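You operate a simulated robot arm through the tools that you are given. There is no shell and no other tool. Be economical: measure what you need, move in short steps, check, and stop when the job is done.

Carry out the task below with a simulated robot arm. There is one attempt and no reset: what you move stays moved.

TASK
Run the 200 mm plate onto the small lift at SLOW speed.
Fine: load it at the small conveyor's open end, mode knob on AUTO; let it stop by itself.

It is judged by the outcome, as a careful person would: the job done as asked, and still so three seconds after it is handed in. It fails if anything else is knocked over, pushed out of place, dropped, spilled or broken.

THE ROBOT
A 7-joint arm with a two-finger parallel gripper on a trunk, on a base that drives. Base frame: it is fixed to the floor where the robot stands at the start and does not move with it; the origin is under the middle of the robot, x ahead of it, y to its left, z up. Readings come in cm, degrees, newtons and seconds.
With the tool pointing down near the work surface it reaches from about 20 to 74 cm from the robot's upright axis, wherever it stands. Its first joint turns from -166.0 to 166.0 degrees. Places, roughly: grey desk [50, -260, 50]; grey desk down button [40, -260, 90]; grey desk forward button [40, -250, 90]; grey desk lock latch [30, -250, 70]; grey desk mode knob [60, -250, 90]; grey desk mushroom button [30, -280, 90]; grey desk power switch [30, -260, 70]; grey desk reset button [30, -260, 90]; grey desk reverse button [40, -240, 90]; grey desk speed knob [60, -270, 90]; grey desk start button [30, -240, 90]; grey desk stop button [30, -250, 90]; grey desk up button [40, -270, 90]; open end of the small conveyor [50, -90, 80]; upper conveyor air lever [30, -200, 60]; upper conveyor pressure knob [30, -220, 80]. Payload 1.57 kg.
The tool frame sits at the grasp point between the pads (the TCP): z along the fingers, y along the line on which they close. The tips reach 3 cm beyond it. Largest opening 11 cm; finger width 2.4, thickness 1.2; the body of the gripper, 4.8 by 11.2 cm, starts 7.8 cm behind the TCP.
Orientation is that of the tool frame in the base frame, as a unit quaternion [w, x, y, z]. With the fingers straight down and closing along the base's y, the tool's x points along the base's -x, its y along +y and its z along -z.

THE INTERFACE
- The arm moves only by the tool nudge_tool. Its argument "commands" is a list of rows, each an object of numbers (a shift or turn left out is 0, a gripper value left out holds the last): "ax", "ay", "az": the turn, a rotation vector about the tool's x, y, z in degrees; "tx", "ty", "tz": the shift along the tool's x, y, z in cm; "gripper": the closure in counts, from 0 (fully open) to 255 (shut). In form: [{"ax": .., "ay": .., "az": .., "tx": .., "ty": .., "tz": .., "gripper": ..}, ...]. A call has 1 to 12 rows; each row shifts and turns the commanded pose from where the row before left it, along the tool's axes as they then stand. Rows are played at 5 a second. More than 5 cm and 8.6 degrees between two rows, or a gripper value outside its range, and nothing of the call is played. A pose out of reach is approached as far as the arm can. The call stops where the force on the tool passes 40 N (or 10 N more than at its start, if that is more) or the arm is blocked; 0.2 s more then pass. Each finger travels about 4.5 cm/s and halts on what it meets, pressing with about 35 N; the grip force reading is that of the motor and also rises with nothing between the fingers. The clock runs only during rows and for 0.2 s after the last one: add rows that do not move to give the fingers time. It gives the time, the measured TCP pose, the force on the tool (base axes), the opening and the grip force at its end, in the units of the frame above (readings bear some noise), with the torque about the TCP (base axes, N m) and any sound that the robot's microphone picked up.
- Cameras (640 x 400 px; columns grow to the right, rows downward): "scene" is now at [-1.61, 10.57, 158.67]; the picture's right is [-0.81, -0.59, 0.00], its down [-0.47, 0.64, -0.61] and it looks along [0.36, -0.49, -0.79] (base axes); focal length 257 px, centre (320, 200). "wrist" rides on the gripper at [7, 1.6, -14.1] in the tool frame; the picture's right is [-0.23, 0.97, 0.00], its down [-0.86, -0.20, -0.48] and it looks along [-0.47, -0.11, 0.88] (tool axes); focal length 222 px, centre (320, 200).
- get_image(camera): a new picture of that camera. The clock stands still meanwhile.
- lift_body(by): slides the trunk up (or, below 0, down) by that many cm; the arm and the scene camera ride with it, the base frame stays. It gives what a move gives, with no picture.
- roll_base(legs): drives the robot by 1 to 6 legs, each [ahead, turn to the left] in cm and degrees, along the robot's own axes; the way and the turn of a leg run together, so that a leg with both is an arc; at most 150 cm and 180 degrees a leg. The arm and the cameras ride along, it lands a little off, and it stops where it bumps. It gives what a move gives.
- pan_tilt(pan, tilt): turns the head with the scene camera to pan (to the left, within 155 degrees either way) and tilt (down, from -29 to 69), counted from straight ahead of the robot. It gives what a move gives.
- probe_pixels(camera, pixels): there is no depth. For up to 12 entries [column, row, z] of the newest picture of that camera ("zoom" is the newest enlarged one), the place [x, y] in the base frame at which the ray of that pixel passes the height z, good to about 0.2 cm, but the place of the scene camera against the robot may be out by one fixed shift of up to 2.5 cm in any direction. The clock stands still meanwhile.
- enlarge(camera, box): a new picture of the part [left, top, right, bottom] of that camera's present view, enlarged. The clock stands still meanwhile.
- finish_job(): hands the job in; it is judged then, once.

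Go step by step. Measure first, check grasps and placings, and put right what went wrong. The budget is 80 turns and 52 pictures, counting those below and the enlarged ones. Unless the task says otherwise, let go and move clear before handing in, and close with one line.

The tools are called after "Request:" as a command line: name --argument value ..., lists and objects as JSON in quotes. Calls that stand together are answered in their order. nudge_tool: Moves the arm, as the interface text tells. Its arguments: {"type":"object","properties":{"commands":{"type":"array","items":{"type":"object","properties":{"ax":{"type":"number"},"ay":{"type":"number"},"az":{"type":"number"},"tx":{"type":"number"},"ty":{"type":"number"},"tz":{"type":"number"},"gripper":{"type":"number"}}}}},"required":["commands"]} The other tools are called the same way: lift_body (by) slides the trunk up or down; roll_base (legs) drives the base; pan_tilt (pan, tilt) turns the head that bears the scene camera; get_image (camera) takes a picture; probe_pixels (camera, pixels) gives the place at which the rays of pixels pass given heights; enlarge (camera, box) takes an enlarged picture of a part of a camera's view; finish_job () hands the job in.

At the start:

```text
t: 0.0
tool_pos: [26.1, -30.09, 105.33]
orientation: [0.0, 0.0, 1.0, 0.0]
wrist_force: [0.2, 0.5, -0.2]
wrist_torque: [-0.01, 0.0, 0.02]
opening: 10.98
finger_force: 0.1
trunk travel left (down, up): [-52.5, 6.5]
robot x, y, heading: [0.02, -0.06, -0.1]
head pan, tilt: [-53.7, 52.6]
```

scene: 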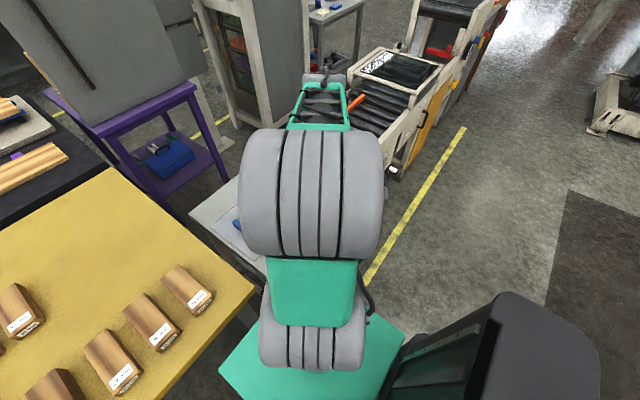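
wrist: 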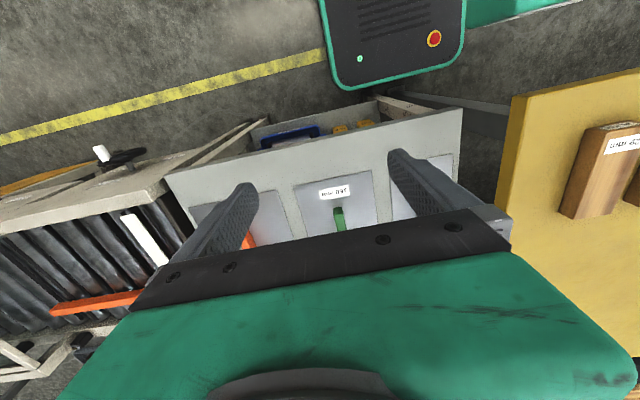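

The wrist picture shows a white stand with labelled grey plates around (335,195), wooden blocks on the yellow table at the right and a roller conveyor at the left. I'll enlarge the labels and the conveyor.

Request:
enlarge --camera "wrist" --box '[160, 90, 480, 260]'

Request:
enlarge --camera "scene" --box '[180, 0, 540, 225]'

```text
2.00 times, centred on (320, 175) of wrist
```

zoom: 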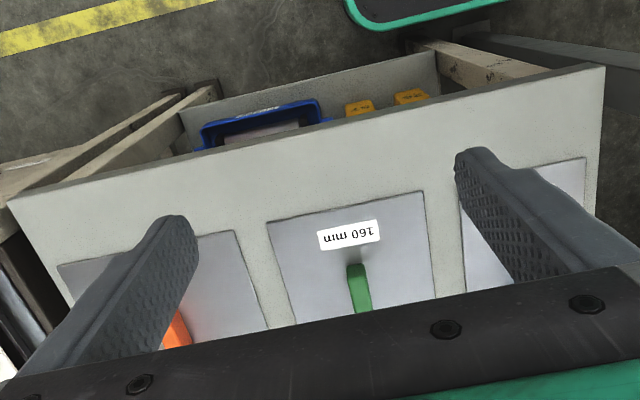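

```text
1.78 times, centred on (360, 112) of scene
```

zoom: 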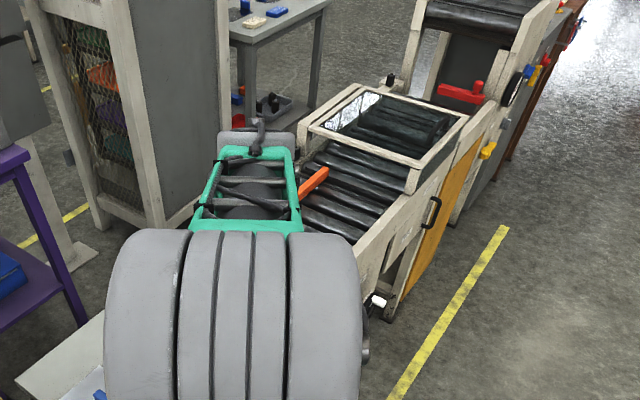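

Plate 160 mm has a green handle; an orange one and another lie on either side. I'll move the tool back towards the robot and up to see the others.

Request:
nudge_tool --commands '[{"tz": -4}, {"tz": -4}, {"tx": 4}, {"tz": -4}]'

Request:
get_image --camera "wrist"

Request:
get_image --camera "scene"

```text
t: 1.0
tool_pos: [21.88, -29.97, 117.18]
orientation: [0.001, -0.003, 1.0, 0.001]
wrist_force: [0.0, 0.0, 1.1]
wrist_torque: [0.0, 0.0, 0.01]
opening: 11.03
finger_force: 0.0
trunk travel left (down, up): [-52.5, 6.5]
robot x, y, heading: [0.09, -0.42, 0.1]
head pan, tilt: [-53.7, 52.6]
```

```text
47 pictures are left
```

wrist: 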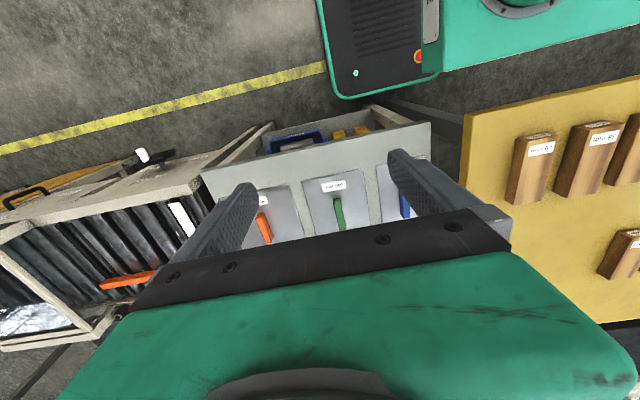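

```text
46 pictures are left
```

scene: 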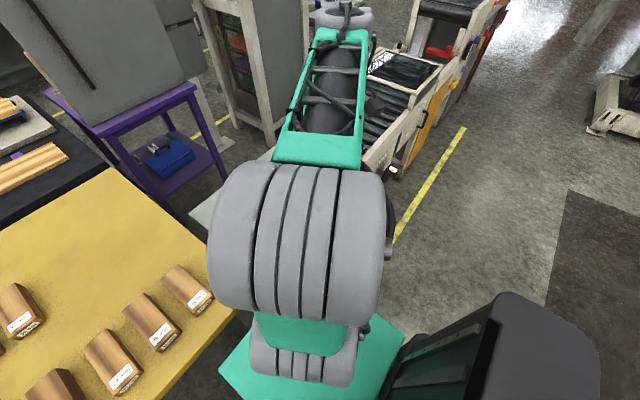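

Three plates: orange (263,225), green (340,215), blue (405,205); labels of orange and blue are hidden behind the fingers. I'll shift sideways along -y to uncover them.

Request:
nudge_tool --commands '[{"ty": -4}, {"ty": -4}, {"ty": -4}]'

Request:
enlarge --camera "wrist" --box '[180, 90, 500, 290]'

```text
t: 1.8
tool_pos: [21.68, -42.04, 117.2]
orientation: [0.0, -0.002, 1.0, 0.0]
wrist_force: [0.0, -0.3, -0.7]
wrist_torque: [0.04, -0.01, -0.01]
opening: 10.99
finger_force: 0.1
trunk travel left (down, up): [-52.5, 6.5]
robot x, y, heading: [-0.16, -0.05, 0.2]
head pan, tilt: [-53.7, 52.6]
```

```text
2.00 times, centred on (340, 190) of wrist
```

zoom: 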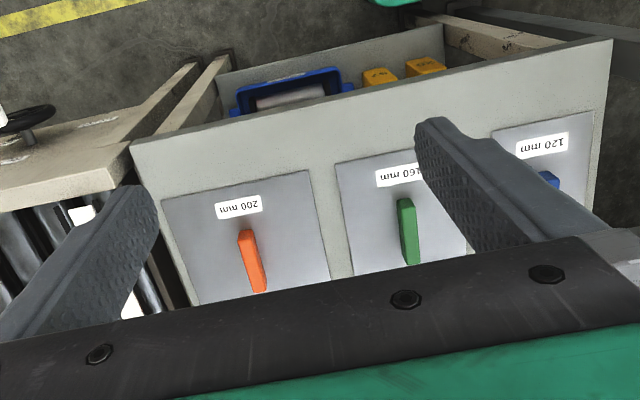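

Orange = 200 mm, green = 160, blue = 120. Before grabbing, I'll inspect the line: turn right to face along it and look left with the head.

Request:
roll_base --legs '[[0, -90]]'

Request:
pan_tilt --pan 65 --tilt 50

Request:
get_image --camera "scene"

```text
t: 4.5
tool_pos: [-20.73, -41.52, 117.16]
orientation: [0.0, 0.436, 0.9, 0.0]
wrist_force: [0.3, -0.2, 0.6]
wrist_torque: [0.04, 0.04, 0.0]
opening: 10.99
finger_force: 0.1
trunk travel left (down, up): [-52.5, 6.5]
robot x, y, heading: [-1.91, 0.45, -43.6]
head pan, tilt: [-53.7, 52.6]
stopped in leg 1: the robot was blocked; the commanded pose is now the measured one
```

```text
t: 6.4
tool_pos: [-20.69, -41.61, 117.15]
orientation: [0.0, 0.436, 0.9, 0.0]
wrist_force: [0.1, 0.2, 0.5]
wrist_torque: [0.0, 0.0, 0.0]
opening: 11.0
finger_force: 0.1
trunk travel left (down, up): [-52.5, 6.5]
robot x, y, heading: [-2.28, 0.91, -44.0]
head pan, tilt: [65.0, 50.0]
```

```text
44 pictures are left
```

scene: 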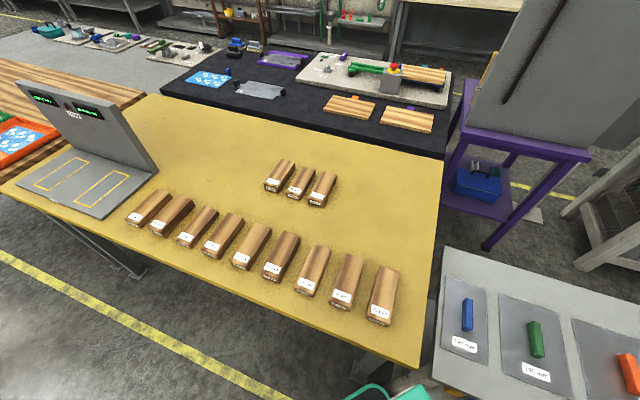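

The base corner seems to touch the table while turning. I'll back off first and then complete the turn, then look at the conveyor.

Request:
roll_base --legs '[[-25, 0], [0, -46]]'

Request:
get_image --camera "scene"

```text
t: 10.3
tool_pos: [-62.81, 1.33, 117.31]
orientation: [0.0, 0.748, 0.663, 0.0]
wrist_force: [1.1, -0.1, -0.2]
wrist_torque: [0.01, -0.03, 0.0]
opening: 11.0
finger_force: 0.0
trunk travel left (down, up): [-52.5, 6.5]
robot x, y, heading: [-19.62, 17.95, -89.1]
head pan, tilt: [65.0, 50.0]
```

```text
43 pictures are left
```

scene: 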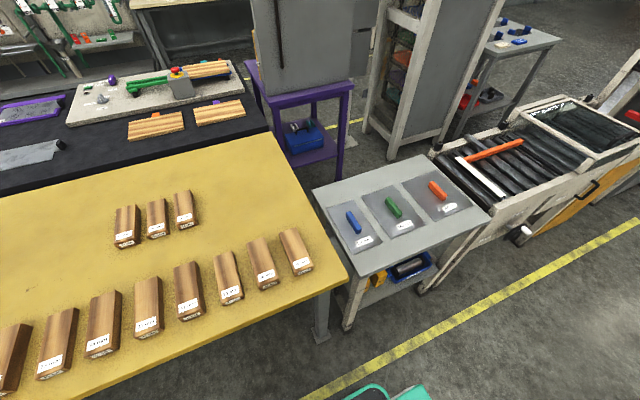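

Good view: stand with plates at (400,210), small conveyor with a white crank/handle at (525,232) and an orange guide on the rollers. I'll drive along the line to see the conveyors and the desk.

Request:
roll_base --legs '[[110, 0]]'

Request:
get_image --camera "scene"

```text
t: 15.8
tool_pos: [-59.41, -107.34, 117.17]
orientation: [0.001, 0.741, 0.672, -0.001]
wrist_force: [0.1, 0.8, 0.1]
wrist_torque: [-0.01, -0.06, 0.03]
opening: 10.98
finger_force: 0.0
trunk travel left (down, up): [-52.5, 6.5]
robot x, y, heading: [-16.43, -89.91, -87.9]
head pan, tilt: [65.0, 50.0]
```

```text
42 pictures are left
```

scene: 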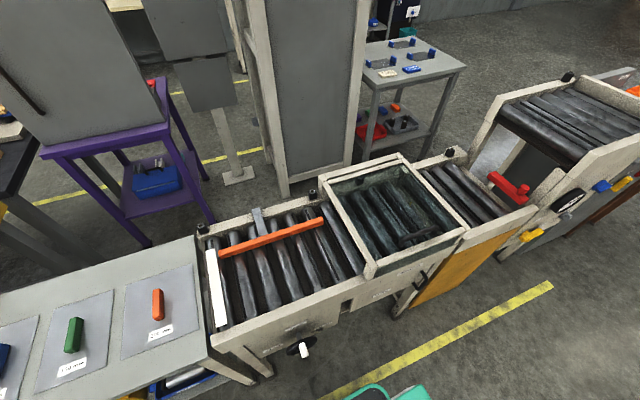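

The orange guide on the rollers at (270,237) with a crank (303,350) may be a width guide; beyond the glazed hood is a section with a red lever (510,187), then the upper conveyor. Enlarging.

Request:
enlarge --camera "scene" --box '[190, 190, 430, 390]'

Request:
enlarge --camera "scene" --box '[370, 60, 640, 290]'

```text
2.00 times, centred on (310, 290) of scene
```

zoom: 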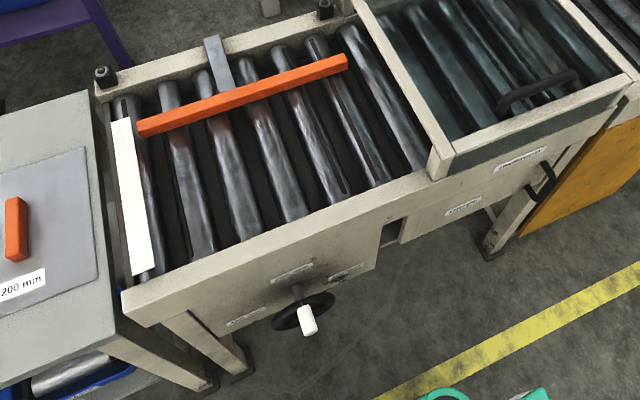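

```text
1.74 times, centred on (505, 175) of scene
```

zoom: 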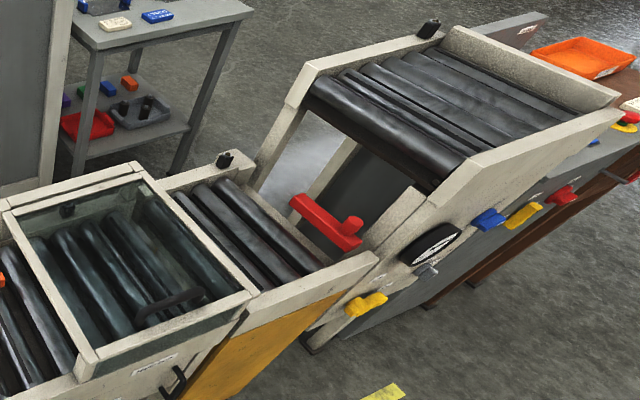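

The labels on the conveyor's side need reading; enlarge tightly.

Request:
enlarge --camera "scene" --box '[265, 310, 345, 360]'

Request:
enlarge --camera "scene" --box '[340, 250, 470, 330]'

```text
8.00 times, centred on (305, 335) of scene
```

zoom: 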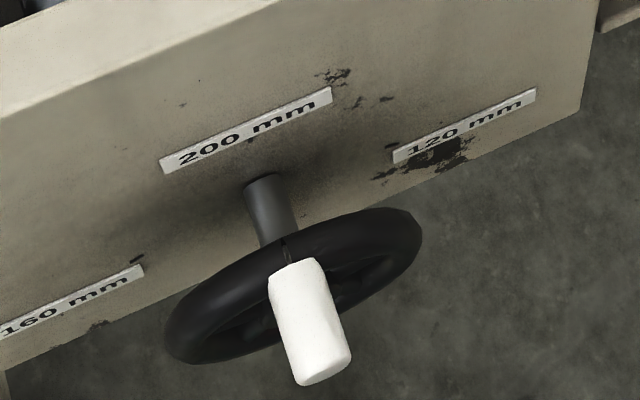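

```text
4.92 times, centred on (405, 290) of scene
```

zoom: 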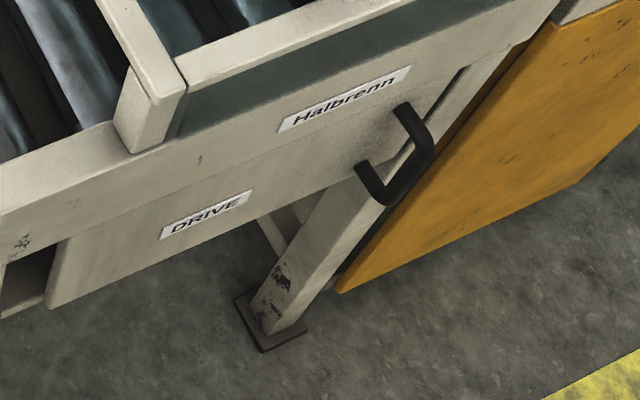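

The handwheel sets the guide width (160/200/120 mm). I'll measure the guide gap and where plates and rails are.

Request:
probe_pixels --camera "scene" --pixels '[[221, 258, 80], [323, 225, 80], [219, 250, 82], [227, 332, 80], [365, 280, 80], [300, 303, 80], [158, 290, 82], [155, 315, 80], [162, 318, 82], [195, 265, 78], [120, 358, 78], [301, 358, 68]]'

Request:
pan_tilt --pan 30 --tilt 40

Request:
get_image --camera "scene"

```text
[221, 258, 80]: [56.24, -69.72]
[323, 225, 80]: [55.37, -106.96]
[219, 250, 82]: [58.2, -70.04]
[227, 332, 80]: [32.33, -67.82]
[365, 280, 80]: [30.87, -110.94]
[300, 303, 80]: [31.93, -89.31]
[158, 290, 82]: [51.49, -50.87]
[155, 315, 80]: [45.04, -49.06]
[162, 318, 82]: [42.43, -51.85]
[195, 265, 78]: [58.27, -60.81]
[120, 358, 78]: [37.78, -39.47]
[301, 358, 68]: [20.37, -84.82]
```

```text
t: 16.8
tool_pos: [-59.31, -107.38, 117.24]
orientation: [0.0, 0.741, 0.672, 0.0]
wrist_force: [0.3, 0.2, -0.3]
wrist_torque: [-0.02, -0.02, -0.01]
opening: 11.0
finger_force: 0.0
trunk travel left (down, up): [-52.5, 6.5]
robot x, y, heading: [-16.82, -89.6, -87.5]
head pan, tilt: [30.0, 40.0]
```

```text
37 pictures are left
```

scene: 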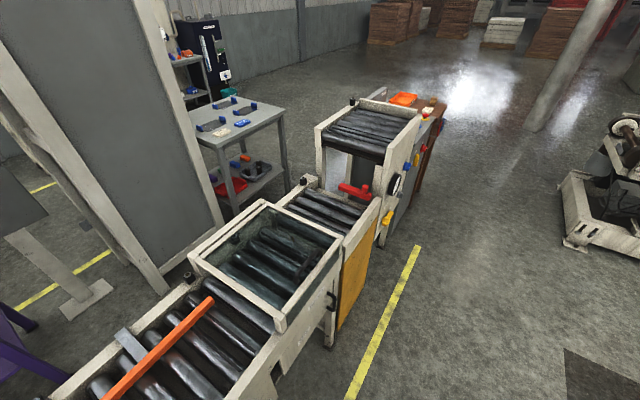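

The guide gap measures about 24 cm at my assumed height and the plate is about 20 cm in x. I'll check the wheel later from the front; now drive on to the desk.

Request:
roll_base --legs '[[120, -2]]'

Request:
pan_tilt --pan 60 --tilt 45

Request:
get_image --camera "scene"

```text
t: 22.9
tool_pos: [-56.36, -225.64, 117.14]
orientation: [0.0, 0.748, 0.664, 0.0]
wrist_force: [0.0, -0.4, -0.7]
wrist_torque: [0.0, -0.03, 0.0]
opening: 11.02
finger_force: 0.0
trunk travel left (down, up): [-52.5, 6.5]
robot x, y, heading: [-12.94, -209.05, -88.6]
head pan, tilt: [30.0, 40.0]
```

```text
t: 23.8
tool_pos: [-56.37, -225.58, 117.17]
orientation: [0.0, 0.748, 0.664, 0.0]
wrist_force: [-0.2, 0.6, -0.3]
wrist_torque: [0.0, -0.02, -0.01]
opening: 10.99
finger_force: 0.1
trunk travel left (down, up): [-52.5, 6.5]
robot x, y, heading: [-13.3, -209.18, -88.9]
head pan, tilt: [60.0, 45.0]
```

```text
36 pictures are left
```

scene: 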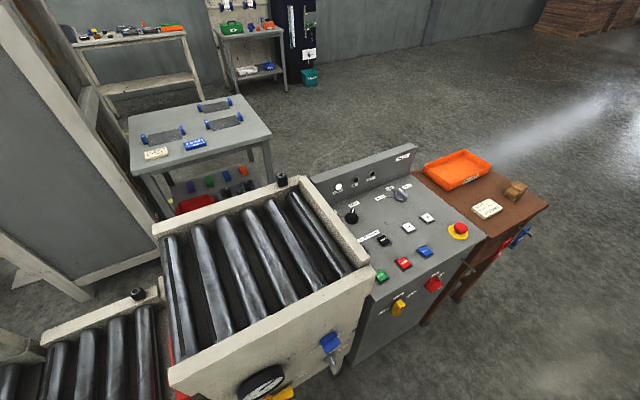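

Desk panel seen around (400,240). Enlarging it to read labels.

Request:
enlarge --camera "scene" --box '[310, 145, 490, 265]'

Request:
enlarge --camera "scene" --box '[345, 225, 475, 320]'

Request:
enlarge --camera "scene" --box '[210, 300, 360, 400]'

```text
3.33 times, centred on (400, 205) of scene
```

zoom: 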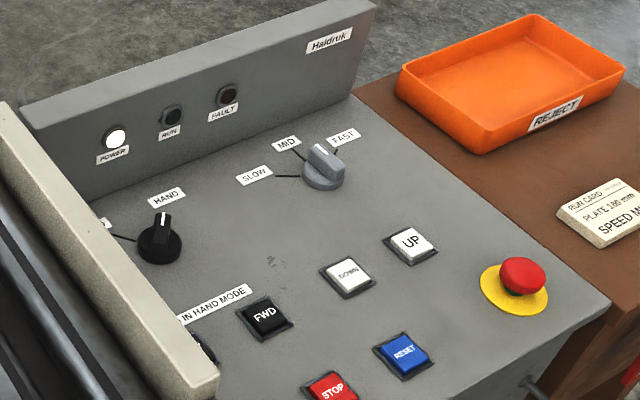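

```text
4.21 times, centred on (410, 272) of scene
```

zoom: 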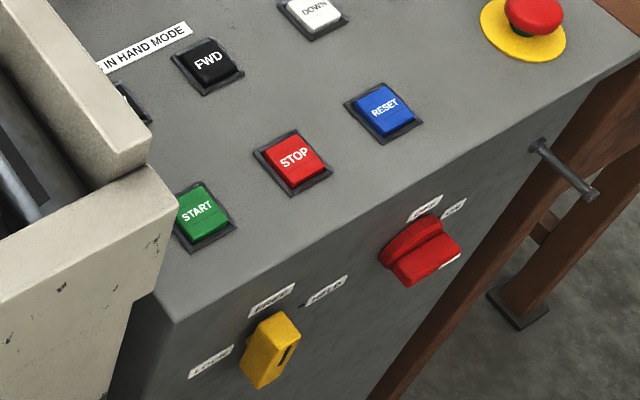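

```text
4.00 times, centred on (285, 350) of scene
```

zoom: 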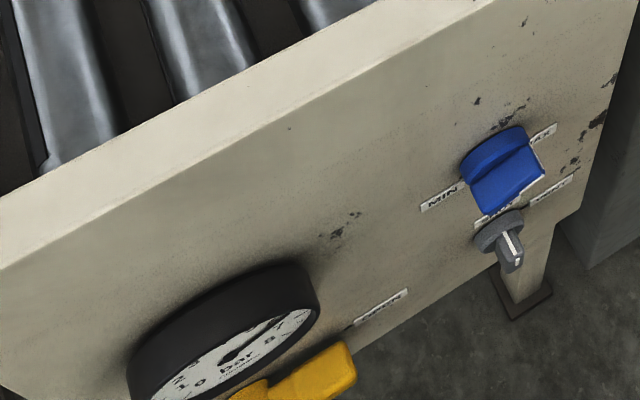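

Mode knob points between HAND/AUTO (zoom (160,230)), speed appears on MID. I'll lower the trunk to read the front-side labels (latch, power, pressure, air lever).

Request:
lift_body --by -45

Request:
pan_tilt --pan 75 --tilt 35

Request:
get_image --camera "scene"

```text
refused: -45 is not a number from -40 to 40
```

```text
t: 24.6
tool_pos: [-56.27, -225.69, 117.24]
orientation: [-0.001, 0.748, 0.664, 0.0]
wrist_force: [0.5, 0.4, 0.1]
wrist_torque: [0.01, 0.01, 0.05]
opening: 10.97
finger_force: 0.1
trunk travel left (down, up): [-52.5, 6.5]
robot x, y, heading: [-12.67, -209.03, -88.6]
head pan, tilt: [75.0, 35.0]
```

```text
32 pictures are left
```

scene: 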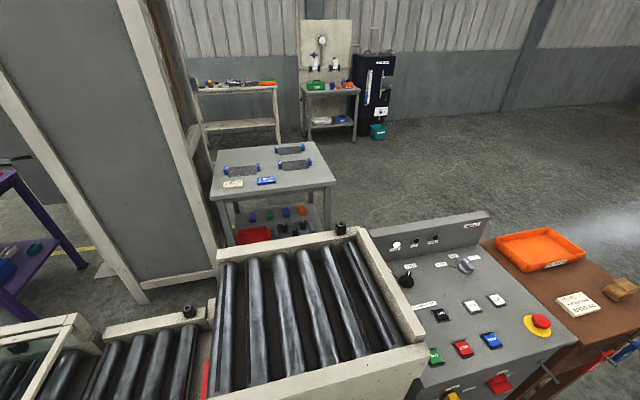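

Request:
lift_body --by -40

Request:
get_image --camera "scene"

```text
t: 28.4
tool_pos: [-56.23, -225.62, 77.12]
orientation: [0.0, 0.748, 0.663, 0.0]
wrist_force: [-0.2, -0.5, -0.2]
wrist_torque: [-0.03, -0.01, 0.01]
opening: 11.0
finger_force: 0.0
trunk travel left (down, up): [-12.5, 46.5]
robot x, y, heading: [-12.84, -209.37, -89.2]
head pan, tilt: [75.0, 35.0]
```

```text
31 pictures are left
```

scene: 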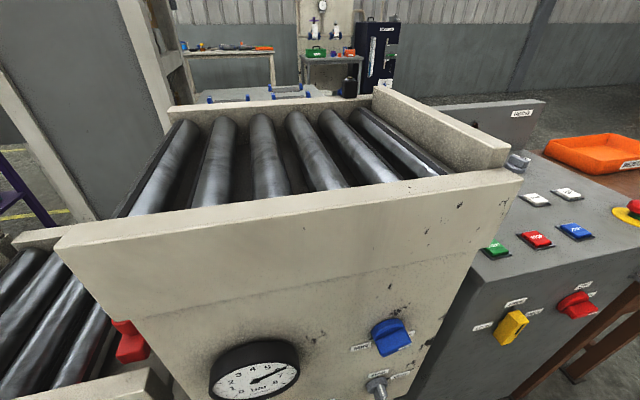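

Request:
pan_tilt --pan 80 --tilt 52

Request:
enlarge --camera "scene" --box '[160, 160, 480, 360]'

Request:
enlarge --camera "scene" --box '[420, 60, 640, 280]'

```text
t: 29.2
tool_pos: [-56.17, -225.64, 77.17]
orientation: [0.0, 0.749, 0.663, 0.001]
wrist_force: [0.6, -0.5, -0.2]
wrist_torque: [0.01, 0.0, 0.02]
opening: 11.01
finger_force: 0.0
trunk travel left (down, up): [-12.5, 46.5]
robot x, y, heading: [-13.37, -209.25, -89.1]
head pan, tilt: [80.0, 52.0]
```

```text
2.00 times, centred on (320, 260) of scene
```

zoom: 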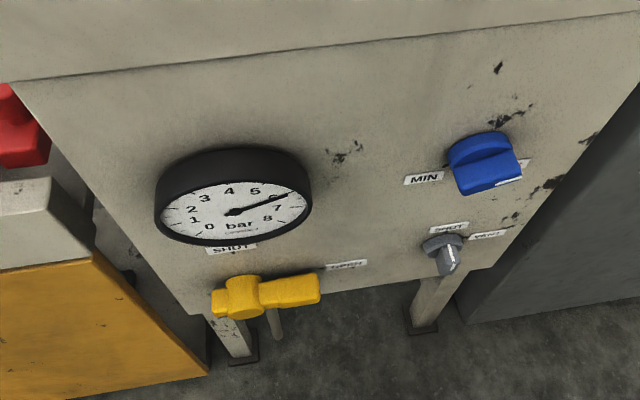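

```text
1.82 times, centred on (530, 170) of scene
```

zoom: 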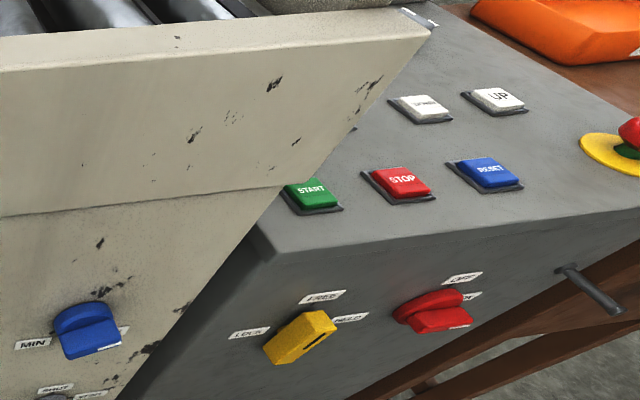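

Gauge shows ~6 bar with air lever towards OPEN. Zoom on the latch/power and vent knob.

Request:
enlarge --camera "scene" --box '[540, 210, 600, 265]'

Request:
enlarge --camera "scene" --box '[350, 220, 430, 300]'

```text
7.27 times, centred on (570, 238) of scene
```

zoom: 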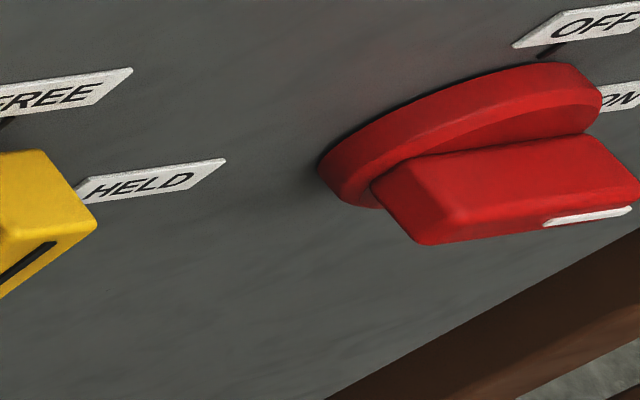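

```text
5.00 times, centred on (390, 260) of scene
```

zoom: 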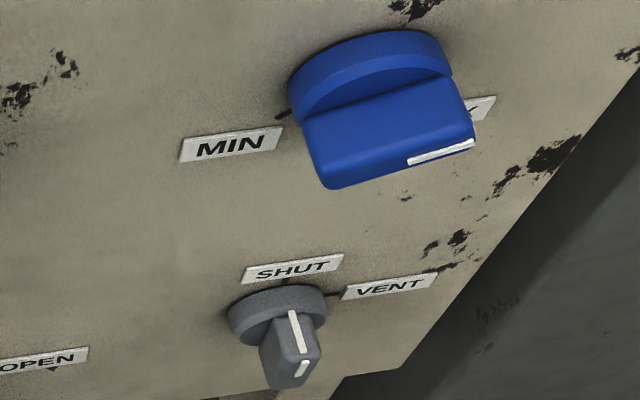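

Power is ON, air OPEN at ~6 bar, vent SHUT, latch to HELD. Raise the trunk again and place the robot facing the desk.

Request:
lift_body --by 40

Request:
roll_base --legs '[[0, -20], [50, 0], [0, 109]]'

Request:
pan_tilt --pan 5 --tilt 50

Request:
get_image --camera "scene"

```text
t: 33.1
tool_pos: [-56.24, -225.67, 117.27]
orientation: [0.0, 0.748, 0.664, 0.0]
wrist_force: [-0.1, 0.5, -0.3]
wrist_torque: [-0.01, -0.01, -0.02]
opening: 11.0
finger_force: 0.0
trunk travel left (down, up): [-52.5, 6.5]
robot x, y, heading: [-12.86, -209.12, -89.0]
head pan, tilt: [80.0, 52.0]
```

```text
t: 41.5
tool_pos: [-16.78, -300.59, 117.18]
orientation: [0.0, 0.105, 0.994, -0.001]
wrist_force: [0.2, 0.7, 0.4]
wrist_torque: [-0.01, 0.0, 0.01]
opening: 11.02
finger_force: 0.0
trunk travel left (down, up): [-52.5, 6.5]
robot x, y, heading: [-29.54, -256.33, -4.1]
head pan, tilt: [80.0, 52.0]
```

```text
t: 43.0
tool_pos: [-16.84, -300.6, 117.19]
orientation: [0.0, 0.104, 0.995, 0.001]
wrist_force: [-0.2, 0.1, 0.1]
wrist_torque: [0.03, 0.0, -0.01]
opening: 11.0
finger_force: 0.1
trunk travel left (down, up): [-52.5, 6.5]
robot x, y, heading: [-29.56, -256.12, -4.4]
head pan, tilt: [5.0, 50.0]
```

```text
26 pictures are left
```

scene: 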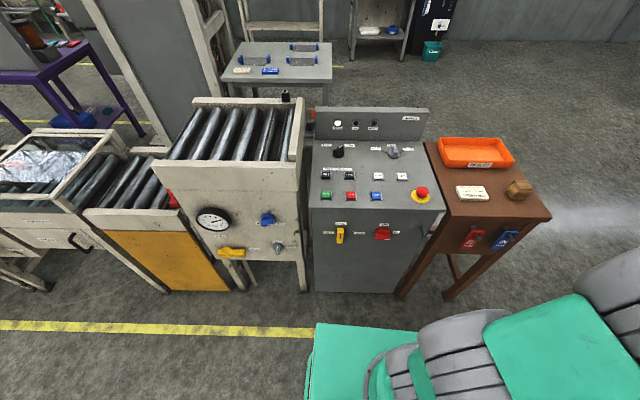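

Clear view of the desk. Measure the knobs and front, then drive 20 cm closer.

Request:
enlarge --camera "scene" --box '[305, 105, 465, 245]'

Request:
probe_pixels --camera "scene" --pixels '[[338, 152, 91], [393, 152, 91], [325, 195, 90], [309, 205, 88], [310, 291, 0], [420, 215, 88], [360, 322, 30]]'

Request:
roll_base --legs '[[18, 4]]'

```text
2.86 times, centred on (385, 175) of scene
```

zoom: 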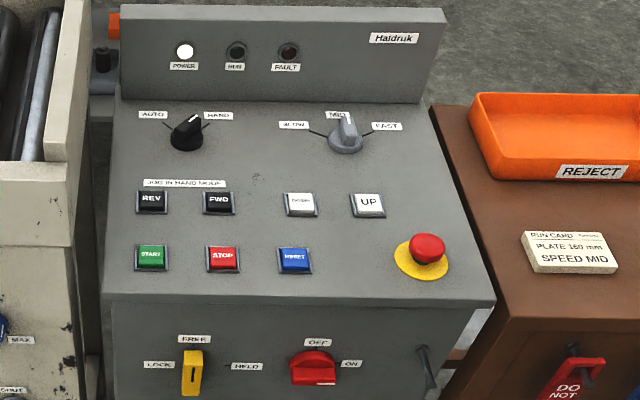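

```text
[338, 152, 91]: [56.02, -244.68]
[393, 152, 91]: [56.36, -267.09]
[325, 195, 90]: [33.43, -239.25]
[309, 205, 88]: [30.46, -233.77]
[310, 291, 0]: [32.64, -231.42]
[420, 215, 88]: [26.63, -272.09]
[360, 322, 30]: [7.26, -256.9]
```

```text
t: 44.5
tool_pos: [3.8, -300.22, 117.24]
orientation: [0.0, 0.067, 0.998, 0.0]
wrist_force: [-0.5, -0.5, -0.1]
wrist_torque: [0.01, 0.0, 0.01]
opening: 10.99
finger_force: 0.1
trunk travel left (down, up): [-52.5, 6.5]
robot x, y, heading: [-11.96, -256.71, 0.2]
head pan, tilt: [5.0, 50.0]
```

Latch is FREE, mode knob on HAND, speed on MID. Straighten the tool and move above the desk for wrist-camera measurement.

Request:
nudge_tool --commands '[{"az": -7.7}, {"ty": 4.5}, {"ty": 4.5}, {"ty": 4.5}, {"tx": -3.5, "ty": 3.5}, {"tx": -3.5, "ty": 3.5}, {"tx": -3.5, "ty": 3.5}, {"tx": -3.5, "ty": 3.5}, {"tx": -3.5, "ty": 3.5}, {"tx": -3.5, "ty": 3.5}, {"tx": -4.5}, {"tx": -4.5}]'

Request:
get_image --camera "wrist"

```text
t: 47.1
tool_pos: [34.08, -265.31, 117.16]
orientation: [0.0, 0.0, 1.0, 0.0]
wrist_force: [-0.6, 0.3, -0.1]
wrist_torque: [0.02, -0.02, -0.02]
opening: 10.99
finger_force: 0.2
trunk travel left (down, up): [-52.5, 6.5]
robot x, y, heading: [-11.91, -256.7, 0.1]
head pan, tilt: [5.0, 50.0]
```

```text
24 pictures are left
```

wrist: 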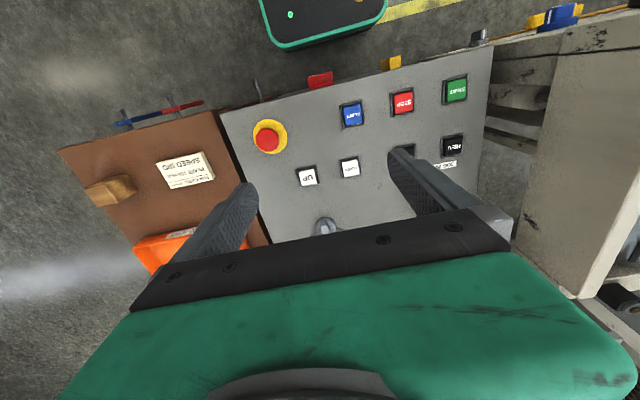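

Speed knob visible at (325,226), START at (456,90), mode knob hidden behind the finger. Probe these.

Request:
probe_pixels --camera "wrist" --pixels '[[325, 226, 92], [325, 226, 90], [456, 90, 90], [403, 102, 90], [307, 176, 90], [351, 114, 90], [267, 137, 93]]'

Request:
probe_pixels --camera "scene" --pixels '[[327, 195, 90], [350, 196, 90], [377, 196, 90], [402, 177, 90], [338, 152, 92], [393, 152, 92]]'

```text
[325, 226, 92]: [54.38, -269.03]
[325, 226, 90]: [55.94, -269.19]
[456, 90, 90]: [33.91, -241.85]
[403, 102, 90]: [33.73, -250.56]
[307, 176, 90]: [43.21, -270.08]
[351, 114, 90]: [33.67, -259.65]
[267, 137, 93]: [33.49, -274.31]
```

```text
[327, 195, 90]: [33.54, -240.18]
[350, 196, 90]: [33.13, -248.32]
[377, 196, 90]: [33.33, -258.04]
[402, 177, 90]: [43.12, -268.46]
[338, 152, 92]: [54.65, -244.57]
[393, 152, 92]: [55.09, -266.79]
```

Wrist and scene agree within ~1.7 cm: speed knob near (55,-269). Go above it and descend to z 103.

Request:
nudge_tool --commands '[{"tx": -4.2, "ty": -0.75}, {"tx": -4.2, "ty": -0.75}, {"tx": -4.2, "ty": -0.75}, {"tx": -4.2, "ty": -0.75}, {"tx": -4.2, "ty": -0.8}, {"tz": 4}, {"tz": 4}, {"tz": 4}, {}]'

Request:
get_image --camera "wrist"

```text
t: 49.1
tool_pos: [54.29, -269.5, 105.04]
orientation: [0.001, 0.0, 1.0, 0.0]
wrist_force: [0.3, -0.4, 0.2]
wrist_torque: [-0.03, -0.01, 0.02]
opening: 11.02
finger_force: 0.2
out of reach, approached as far as the arm can: row 5
trunk travel left (down, up): [-52.5, 6.5]
robot x, y, heading: [-12.39, -256.81, 0.3]
head pan, tilt: [5.0, 50.0]
```

```text
23 pictures are left
```

wrist: 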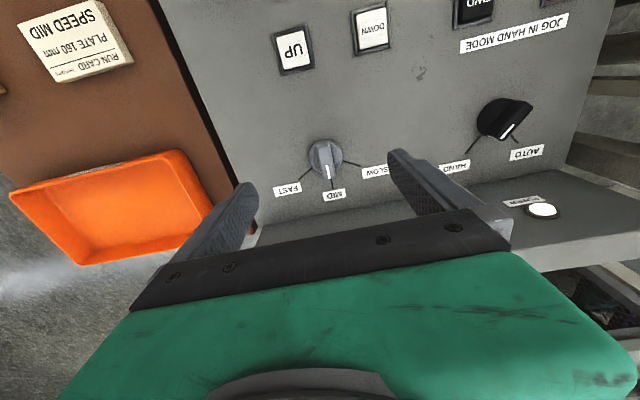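

Speed knob points MID at (327,165). Mode knob's direction is ambiguous; enlarge.

Request:
enlarge --camera "wrist" --box '[440, 70, 560, 180]'

Request:
probe_pixels --camera "wrist" --pixels '[[325, 160, 92], [325, 160, 90], [327, 160, 93], [497, 118, 92], [293, 50, 90]]'

```text
3.64 times, centred on (500, 125) of wrist
```

zoom: 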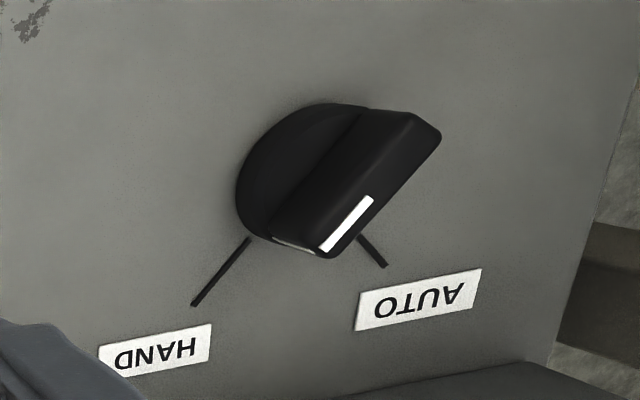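

```text
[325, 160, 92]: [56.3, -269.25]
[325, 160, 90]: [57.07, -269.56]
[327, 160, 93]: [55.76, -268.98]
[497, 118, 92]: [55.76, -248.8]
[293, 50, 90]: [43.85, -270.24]
```

Mode is HAND (bar parallel to the HAND tick). Align over the speed knob and descend to TCP z≈94.

Request:
nudge_tool --commands '[{"tx": -2, "tz": 3}, {"tz": 3}, {"tz": 2.5}, {"tz": 2.0}, {}]'

Request:
get_image --camera "wrist"

```text
t: 50.3
tool_pos: [56.05, -269.43, 94.48]
orientation: [-0.001, 0.0, 1.0, 0.0]
wrist_force: [0.4, -1.0, -0.4]
wrist_torque: [0.01, 0.0, 0.0]
opening: 10.98
finger_force: 0.0
trunk travel left (down, up): [-52.5, 6.5]
robot x, y, heading: [-12.25, -256.94, 0.4]
head pan, tilt: [5.0, 50.0]
```

```text
21 pictures are left
```

wrist: 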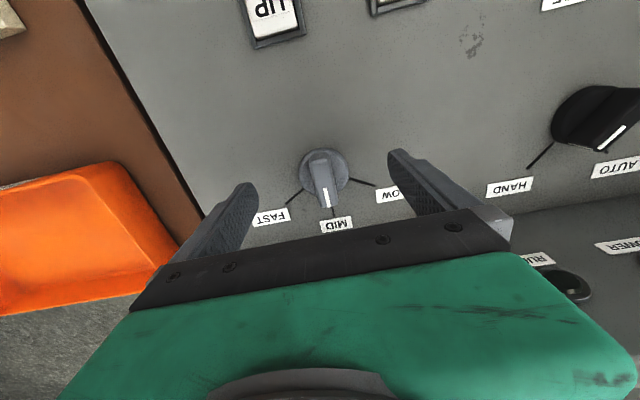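

Knob sits right below the TCP, bar along x. Descend 1.7 cm, close, and turn 60° counter-clockwise (towards SLOW).

Request:
nudge_tool --commands '[{"tx": -0.2, "tz": 0.9}, {"tz": 0.8}, {"gripper": 255}, {"gripper": 255}, {"gripper": 255}, {"gripper": 255}, {"gripper": 255}, {"gripper": 255}]'

Request:
nudge_tool --commands '[{"az": -8.5}, {"az": -8.5}, {"az": -8.5}, {"az": -8.5}, {"az": -8.5}, {"az": -8.5}, {"az": -8.5}, {}]'

Request:
get_image --camera "wrist"

```text
t: 52.1
tool_pos: [56.33, -269.32, 92.78]
orientation: [0.0, -0.001, 1.0, 0.001]
wrist_force: [-1.2, 5.8, -0.6]
wrist_torque: [0.3, 0.05, 0.02]
opening: 1.81
finger_force: 18.7
trunk travel left (down, up): [-52.5, 6.5]
robot x, y, heading: [-12.44, -256.76, -0.0]
head pan, tilt: [5.0, 50.0]
```

```text
t: 53.9
tool_pos: [56.64, -269.75, 92.71]
orientation: [0.003, -0.495, 0.869, -0.003]
wrist_force: [7.6, -12.7, -4.8]
wrist_torque: [-0.83, 0.5, -0.06]
opening: 1.77
finger_force: 32.6
trunk travel left (down, up): [-52.5, 6.5]
robot x, y, heading: [-11.9, -256.63, -0.2]
head pan, tilt: [5.0, 50.0]
stopped in row 8: the force on the tool passed its limit (the readings are from after the stop); the commanded pose is now the measured one
```

```text
20 pictures are left
```

wrist: 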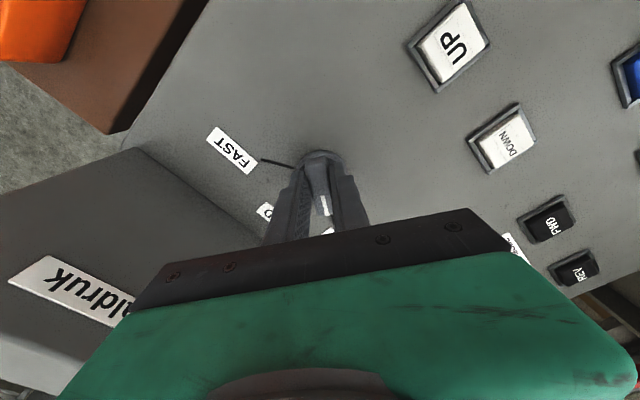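

The knob turned ~59°. Release, rise, and check.

Request:
nudge_tool --commands '[{"gripper": 120}, {"gripper": 120}, {"gripper": 120}, {"tz": -3}, {"tz": -4}, {"tz": -3}]'

Request:
enlarge --camera "wrist" --box '[220, 60, 420, 200]'

```text
t: 55.3
tool_pos: [56.7, -269.54, 102.93]
orientation: [0.003, -0.495, 0.869, -0.003]
wrist_force: [0.2, 0.4, 0.5]
wrist_torque: [0.03, 0.0, 0.02]
opening: 5.84
finger_force: 0.2
trunk travel left (down, up): [-52.5, 6.5]
robot x, y, heading: [-12.22, -256.69, -0.2]
head pan, tilt: [5.0, 50.0]
```

```text
2.86 times, centred on (320, 130) of wrist
```

zoom: 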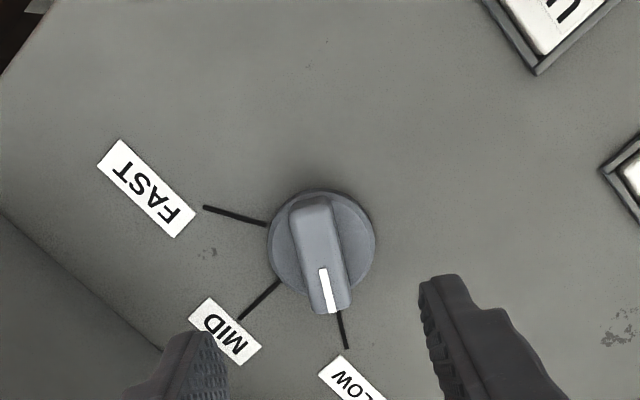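

Speed is on SLOW. Now shift to the mode knob and rotate the tool so the fingers straddle its bar.

Request:
nudge_tool --commands '[{"tx": -3.7, "ty": 2.3}, {"tx": -3.7, "ty": 2.3}, {"tx": -3.7, "ty": 2.3}, {"tx": -3.7, "ty": 2.3}, {"tx": -3.7, "ty": 2.3}, {}]'

Request:
nudge_tool --commands '[{"az": 8.55}, {"az": 8.55}, {"az": 8.55}, {"az": 8.55}, {"az": 8.55}, {"az": 8.55}, {"az": 8.55}, {"az": 8.55}, {"az": 8.55}, {"az": 8.55}, {"az": 8.55}, {"az": 8.55}]'

Request:
get_image --camera "wrist"

```text
t: 56.7
tool_pos: [56.22, -247.64, 102.91]
orientation: [0.002, -0.495, 0.869, -0.003]
wrist_force: [1.1, -0.2, 0.2]
wrist_torque: [0.02, -0.02, 0.02]
opening: 5.83
finger_force: 0.1
trunk travel left (down, up): [-52.5, 6.5]
robot x, y, heading: [-12.25, -257.0, 0.0]
head pan, tilt: [5.0, 50.0]
```

```text
t: 59.3
tool_pos: [55.98, -247.78, 102.78]
orientation: [0.003, 0.369, 0.929, 0.0]
wrist_force: [-0.9, -0.4, 0.1]
wrist_torque: [0.0, -0.01, -0.02]
opening: 5.81
finger_force: 0.0
trunk travel left (down, up): [-52.5, 6.5]
robot x, y, heading: [-12.28, -256.48, -0.1]
head pan, tilt: [5.0, 50.0]
```

```text
18 pictures are left
```

wrist: 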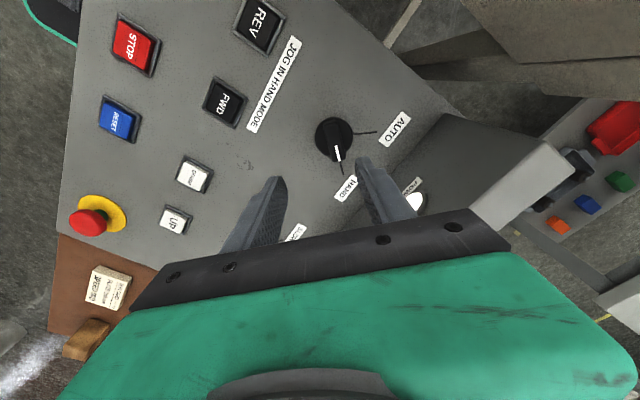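

Knob at (335,140) needs a small correction; probe it.

Request:
probe_pixels --camera "wrist" --pixels '[[335, 138, 90], [335, 142, 91.5]]'

```text
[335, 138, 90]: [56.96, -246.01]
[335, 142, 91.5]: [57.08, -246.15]
```

Correct by (+1.0,+1.7), descend to z 92.8, grip and turn ~90° counter-clockwise towards AUTO.

Request:
nudge_tool --commands '[{"tx": 0.44, "ty": 1.9}, {"tz": 3.5}, {"tz": 3}, {"tz": 2}, {"tz": 1.5}, {"gripper": 255}, {"gripper": 255}, {"gripper": 255}, {"gripper": 255}]'

Request:
get_image --camera "wrist"

```text
t: 61.3
tool_pos: [57.05, -246.32, 92.83]
orientation: [0.003, 0.368, 0.93, 0.0]
wrist_force: [-2.9, -2.7, -1.7]
wrist_torque: [-0.28, 0.17, 0.49]
opening: 1.91
finger_force: 28.1
trunk travel left (down, up): [-52.5, 6.5]
robot x, y, heading: [-11.94, -256.62, -0.1]
head pan, tilt: [5.0, 50.0]
```

```text
17 pictures are left
```

wrist: 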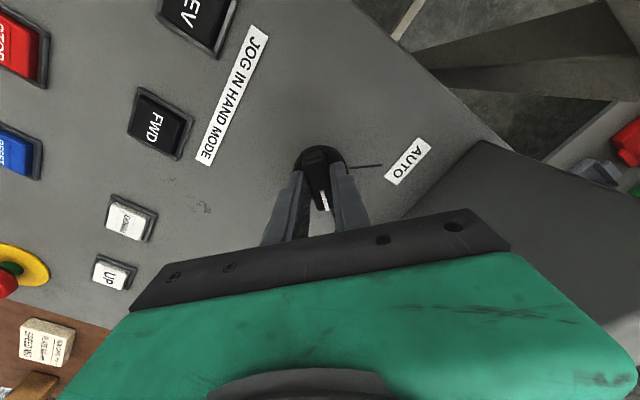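

Gripped. Turn about 77° toward AUTO.

Request:
nudge_tool --commands '[{"az": -8.55}, {"az": -8.55}, {"az": -8.55}, {"az": -8.55}, {"az": -8.55}, {"az": -8.55}, {"az": -8.55}, {"az": -8.55}, {"az": -8.55}, {}]'

Request:
nudge_tool --commands '[{"gripper": 120}, {"gripper": 120}, {"gripper": 120}, {"tz": -3}, {"tz": -4}, {"tz": -3}]'

Request:
enlarge --camera "wrist" --box '[220, 60, 420, 200]'

```text
t: 63.5
tool_pos: [56.93, -246.4, 92.73]
orientation: [0.002, -0.29, 0.957, -0.001]
wrist_force: [-10.4, -30.7, -4.5]
wrist_torque: [-0.3, 0.02, -0.05]
opening: 1.79
finger_force: 32.2
trunk travel left (down, up): [-52.5, 6.5]
robot x, y, heading: [-11.96, -256.93, -0.2]
head pan, tilt: [5.0, 50.0]
```

```text
t: 64.9
tool_pos: [56.82, -245.71, 103.0]
orientation: [0.003, -0.289, 0.957, -0.002]
wrist_force: [0.3, -0.4, 0.0]
wrist_torque: [-0.04, -0.01, -0.01]
opening: 5.81
finger_force: 0.1
trunk travel left (down, up): [-52.5, 6.5]
robot x, y, heading: [-11.91, -256.81, -0.0]
head pan, tilt: [5.0, 50.0]
```

```text
2.86 times, centred on (320, 130) of wrist
```

zoom: 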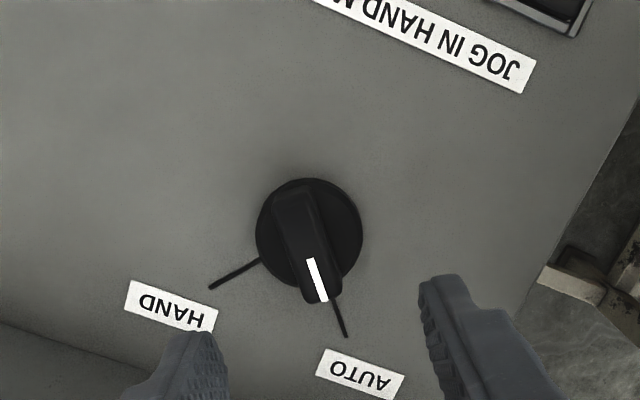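

Mode is on AUTO. Retract the arm, then drive back to the loading end.

Request:
nudge_tool --commands '[{"az": 8.4, "tz": -3.5}, {"az": 8.4, "tz": -3.5}, {"az": 8.4, "tz": -3.5}, {"az": 8.4, "tz": -3.5}, {"tx": 4.6}, {"tx": 4.6}, {"tx": 4.6}, {"tx": 4.6}, {"tx": 4.6}, {"tx": 4.6}, {"tx": 4.6}, {"tx": 4.6, "gripper": 0}]'

Request:
roll_base --legs '[[-18, 0], [0, 90], [100, 0], [86, 0], [0, -90]]'

Request:
pan_tilt --pan 0 --tilt 50

Request:
get_image --camera "scene"

```text
t: 67.5
tool_pos: [18.36, -246.14, 115.15]
orientation: [0.003, -0.001, 1.0, -0.001]
wrist_force: [0.2, 0.0, -0.3]
wrist_torque: [-0.02, -0.01, 0.04]
opening: 9.24
finger_force: 0.1
out of reach, approached as far as the arm can: row 4
trunk travel left (down, up): [-52.5, 6.5]
robot x, y, heading: [-11.99, -256.95, -0.0]
head pan, tilt: [5.0, 50.0]
```

```text
t: 85.7
tool_pos: [-9.34, -57.87, 115.25]
orientation: [0.002, -0.027, 1.0, -0.001]
wrist_force: [-0.3, -0.5, 0.3]
wrist_torque: [-0.03, 0.02, -0.02]
opening: 11.02
finger_force: 0.1
trunk travel left (down, up): [-52.5, 6.5]
robot x, y, heading: [-39.06, -70.1, 2.9]
head pan, tilt: [5.0, 50.0]
```

```text
t: 86.3
tool_pos: [-9.28, -57.84, 115.15]
orientation: [0.002, -0.027, 1.0, -0.001]
wrist_force: [-1.1, 0.2, 0.4]
wrist_torque: [0.0, 0.03, -0.01]
opening: 11.01
finger_force: 0.0
trunk travel left (down, up): [-52.5, 6.5]
robot x, y, heading: [-39.07, -69.91, 3.2]
head pan, tilt: [0.0, 50.0]
```

```text
15 pictures are left
```

scene: 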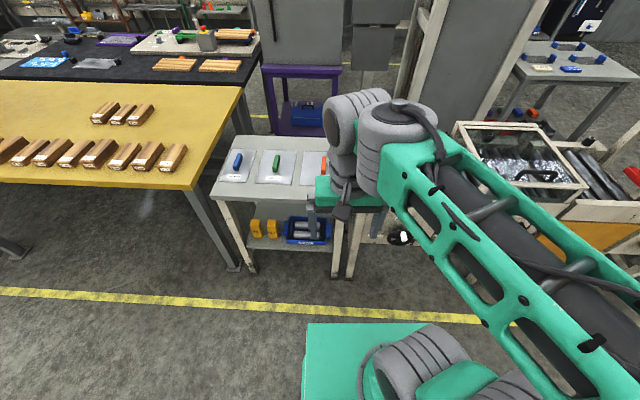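

The handwheel is visible at (400,237). Enlarge it to see its setting before approaching.

Request:
enlarge --camera "scene" --box '[360, 205, 440, 265]'

```text
6.67 times, centred on (400, 235) of scene
```

zoom: 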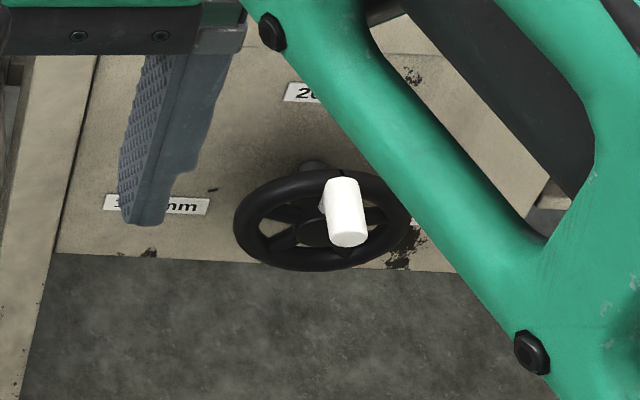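

The crank handle seems at/near the top (200 mm). Drive up to working distance, then inspect with the wrist camera.

Request:
roll_base --legs '[[0, -3], [23, 0]]'

Request:
nudge_tool --commands '[{"ty": -4.5}, {"ty": -4.5}, {"ty": -4.5}, {"ty": -4.5}, {"tx": -4}, {}]'

Request:
get_image --camera "wrist"

```text
t: 88.5
tool_pos: [14.97, -59.43, 115.09]
orientation: [0.003, -0.002, 1.0, -0.001]
wrist_force: [0.7, -0.7, 1.0]
wrist_torque: [-0.01, 0.0, 0.0]
opening: 11.02
finger_force: 0.1
trunk travel left (down, up): [-52.5, 6.5]
robot x, y, heading: [-15.27, -70.25, -0.1]
head pan, tilt: [0.0, 50.0]
```

```text
t: 89.9
tool_pos: [19.09, -77.01, 115.01]
orientation: [0.003, -0.002, 1.0, -0.001]
wrist_force: [0.1, -0.4, 0.4]
wrist_torque: [0.02, 0.04, 0.01]
opening: 11.0
finger_force: 0.1
trunk travel left (down, up): [-52.5, 6.5]
robot x, y, heading: [-15.71, -69.79, 0.0]
head pan, tilt: [0.0, 50.0]
```

```text
13 pictures are left
```

wrist: 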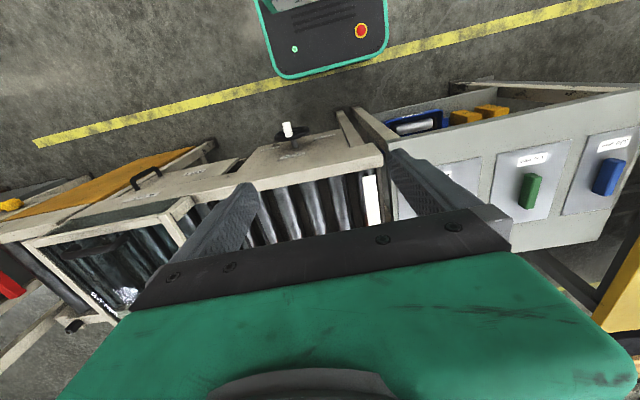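

The orange guide is hidden behind the gripper; move the tool further out over the conveyor/stand boundary.

Request:
nudge_tool --commands '[{"tx": -4.5, "ty": 1}, {"tx": -4.5, "ty": 1}, {"tx": -4.5, "ty": 1}, {"tx": -4.5, "ty": 1}, {"tx": -4, "ty": 1}, {}]'

Request:
get_image --camera "wrist"

```text
t: 91.3
tool_pos: [40.98, -72.13, 115.34]
orientation: [0.003, -0.003, 1.0, -0.001]
wrist_force: [-0.4, 0.7, -0.8]
wrist_torque: [0.05, -0.04, 0.0]
opening: 11.0
finger_force: 0.1
trunk travel left (down, up): [-52.5, 6.5]
robot x, y, heading: [-15.86, -69.94, 0.0]
head pan, tilt: [0.0, 50.0]
```

```text
12 pictures are left
```

wrist: 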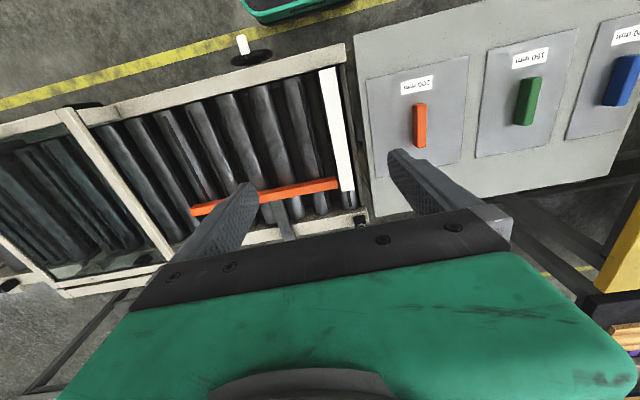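

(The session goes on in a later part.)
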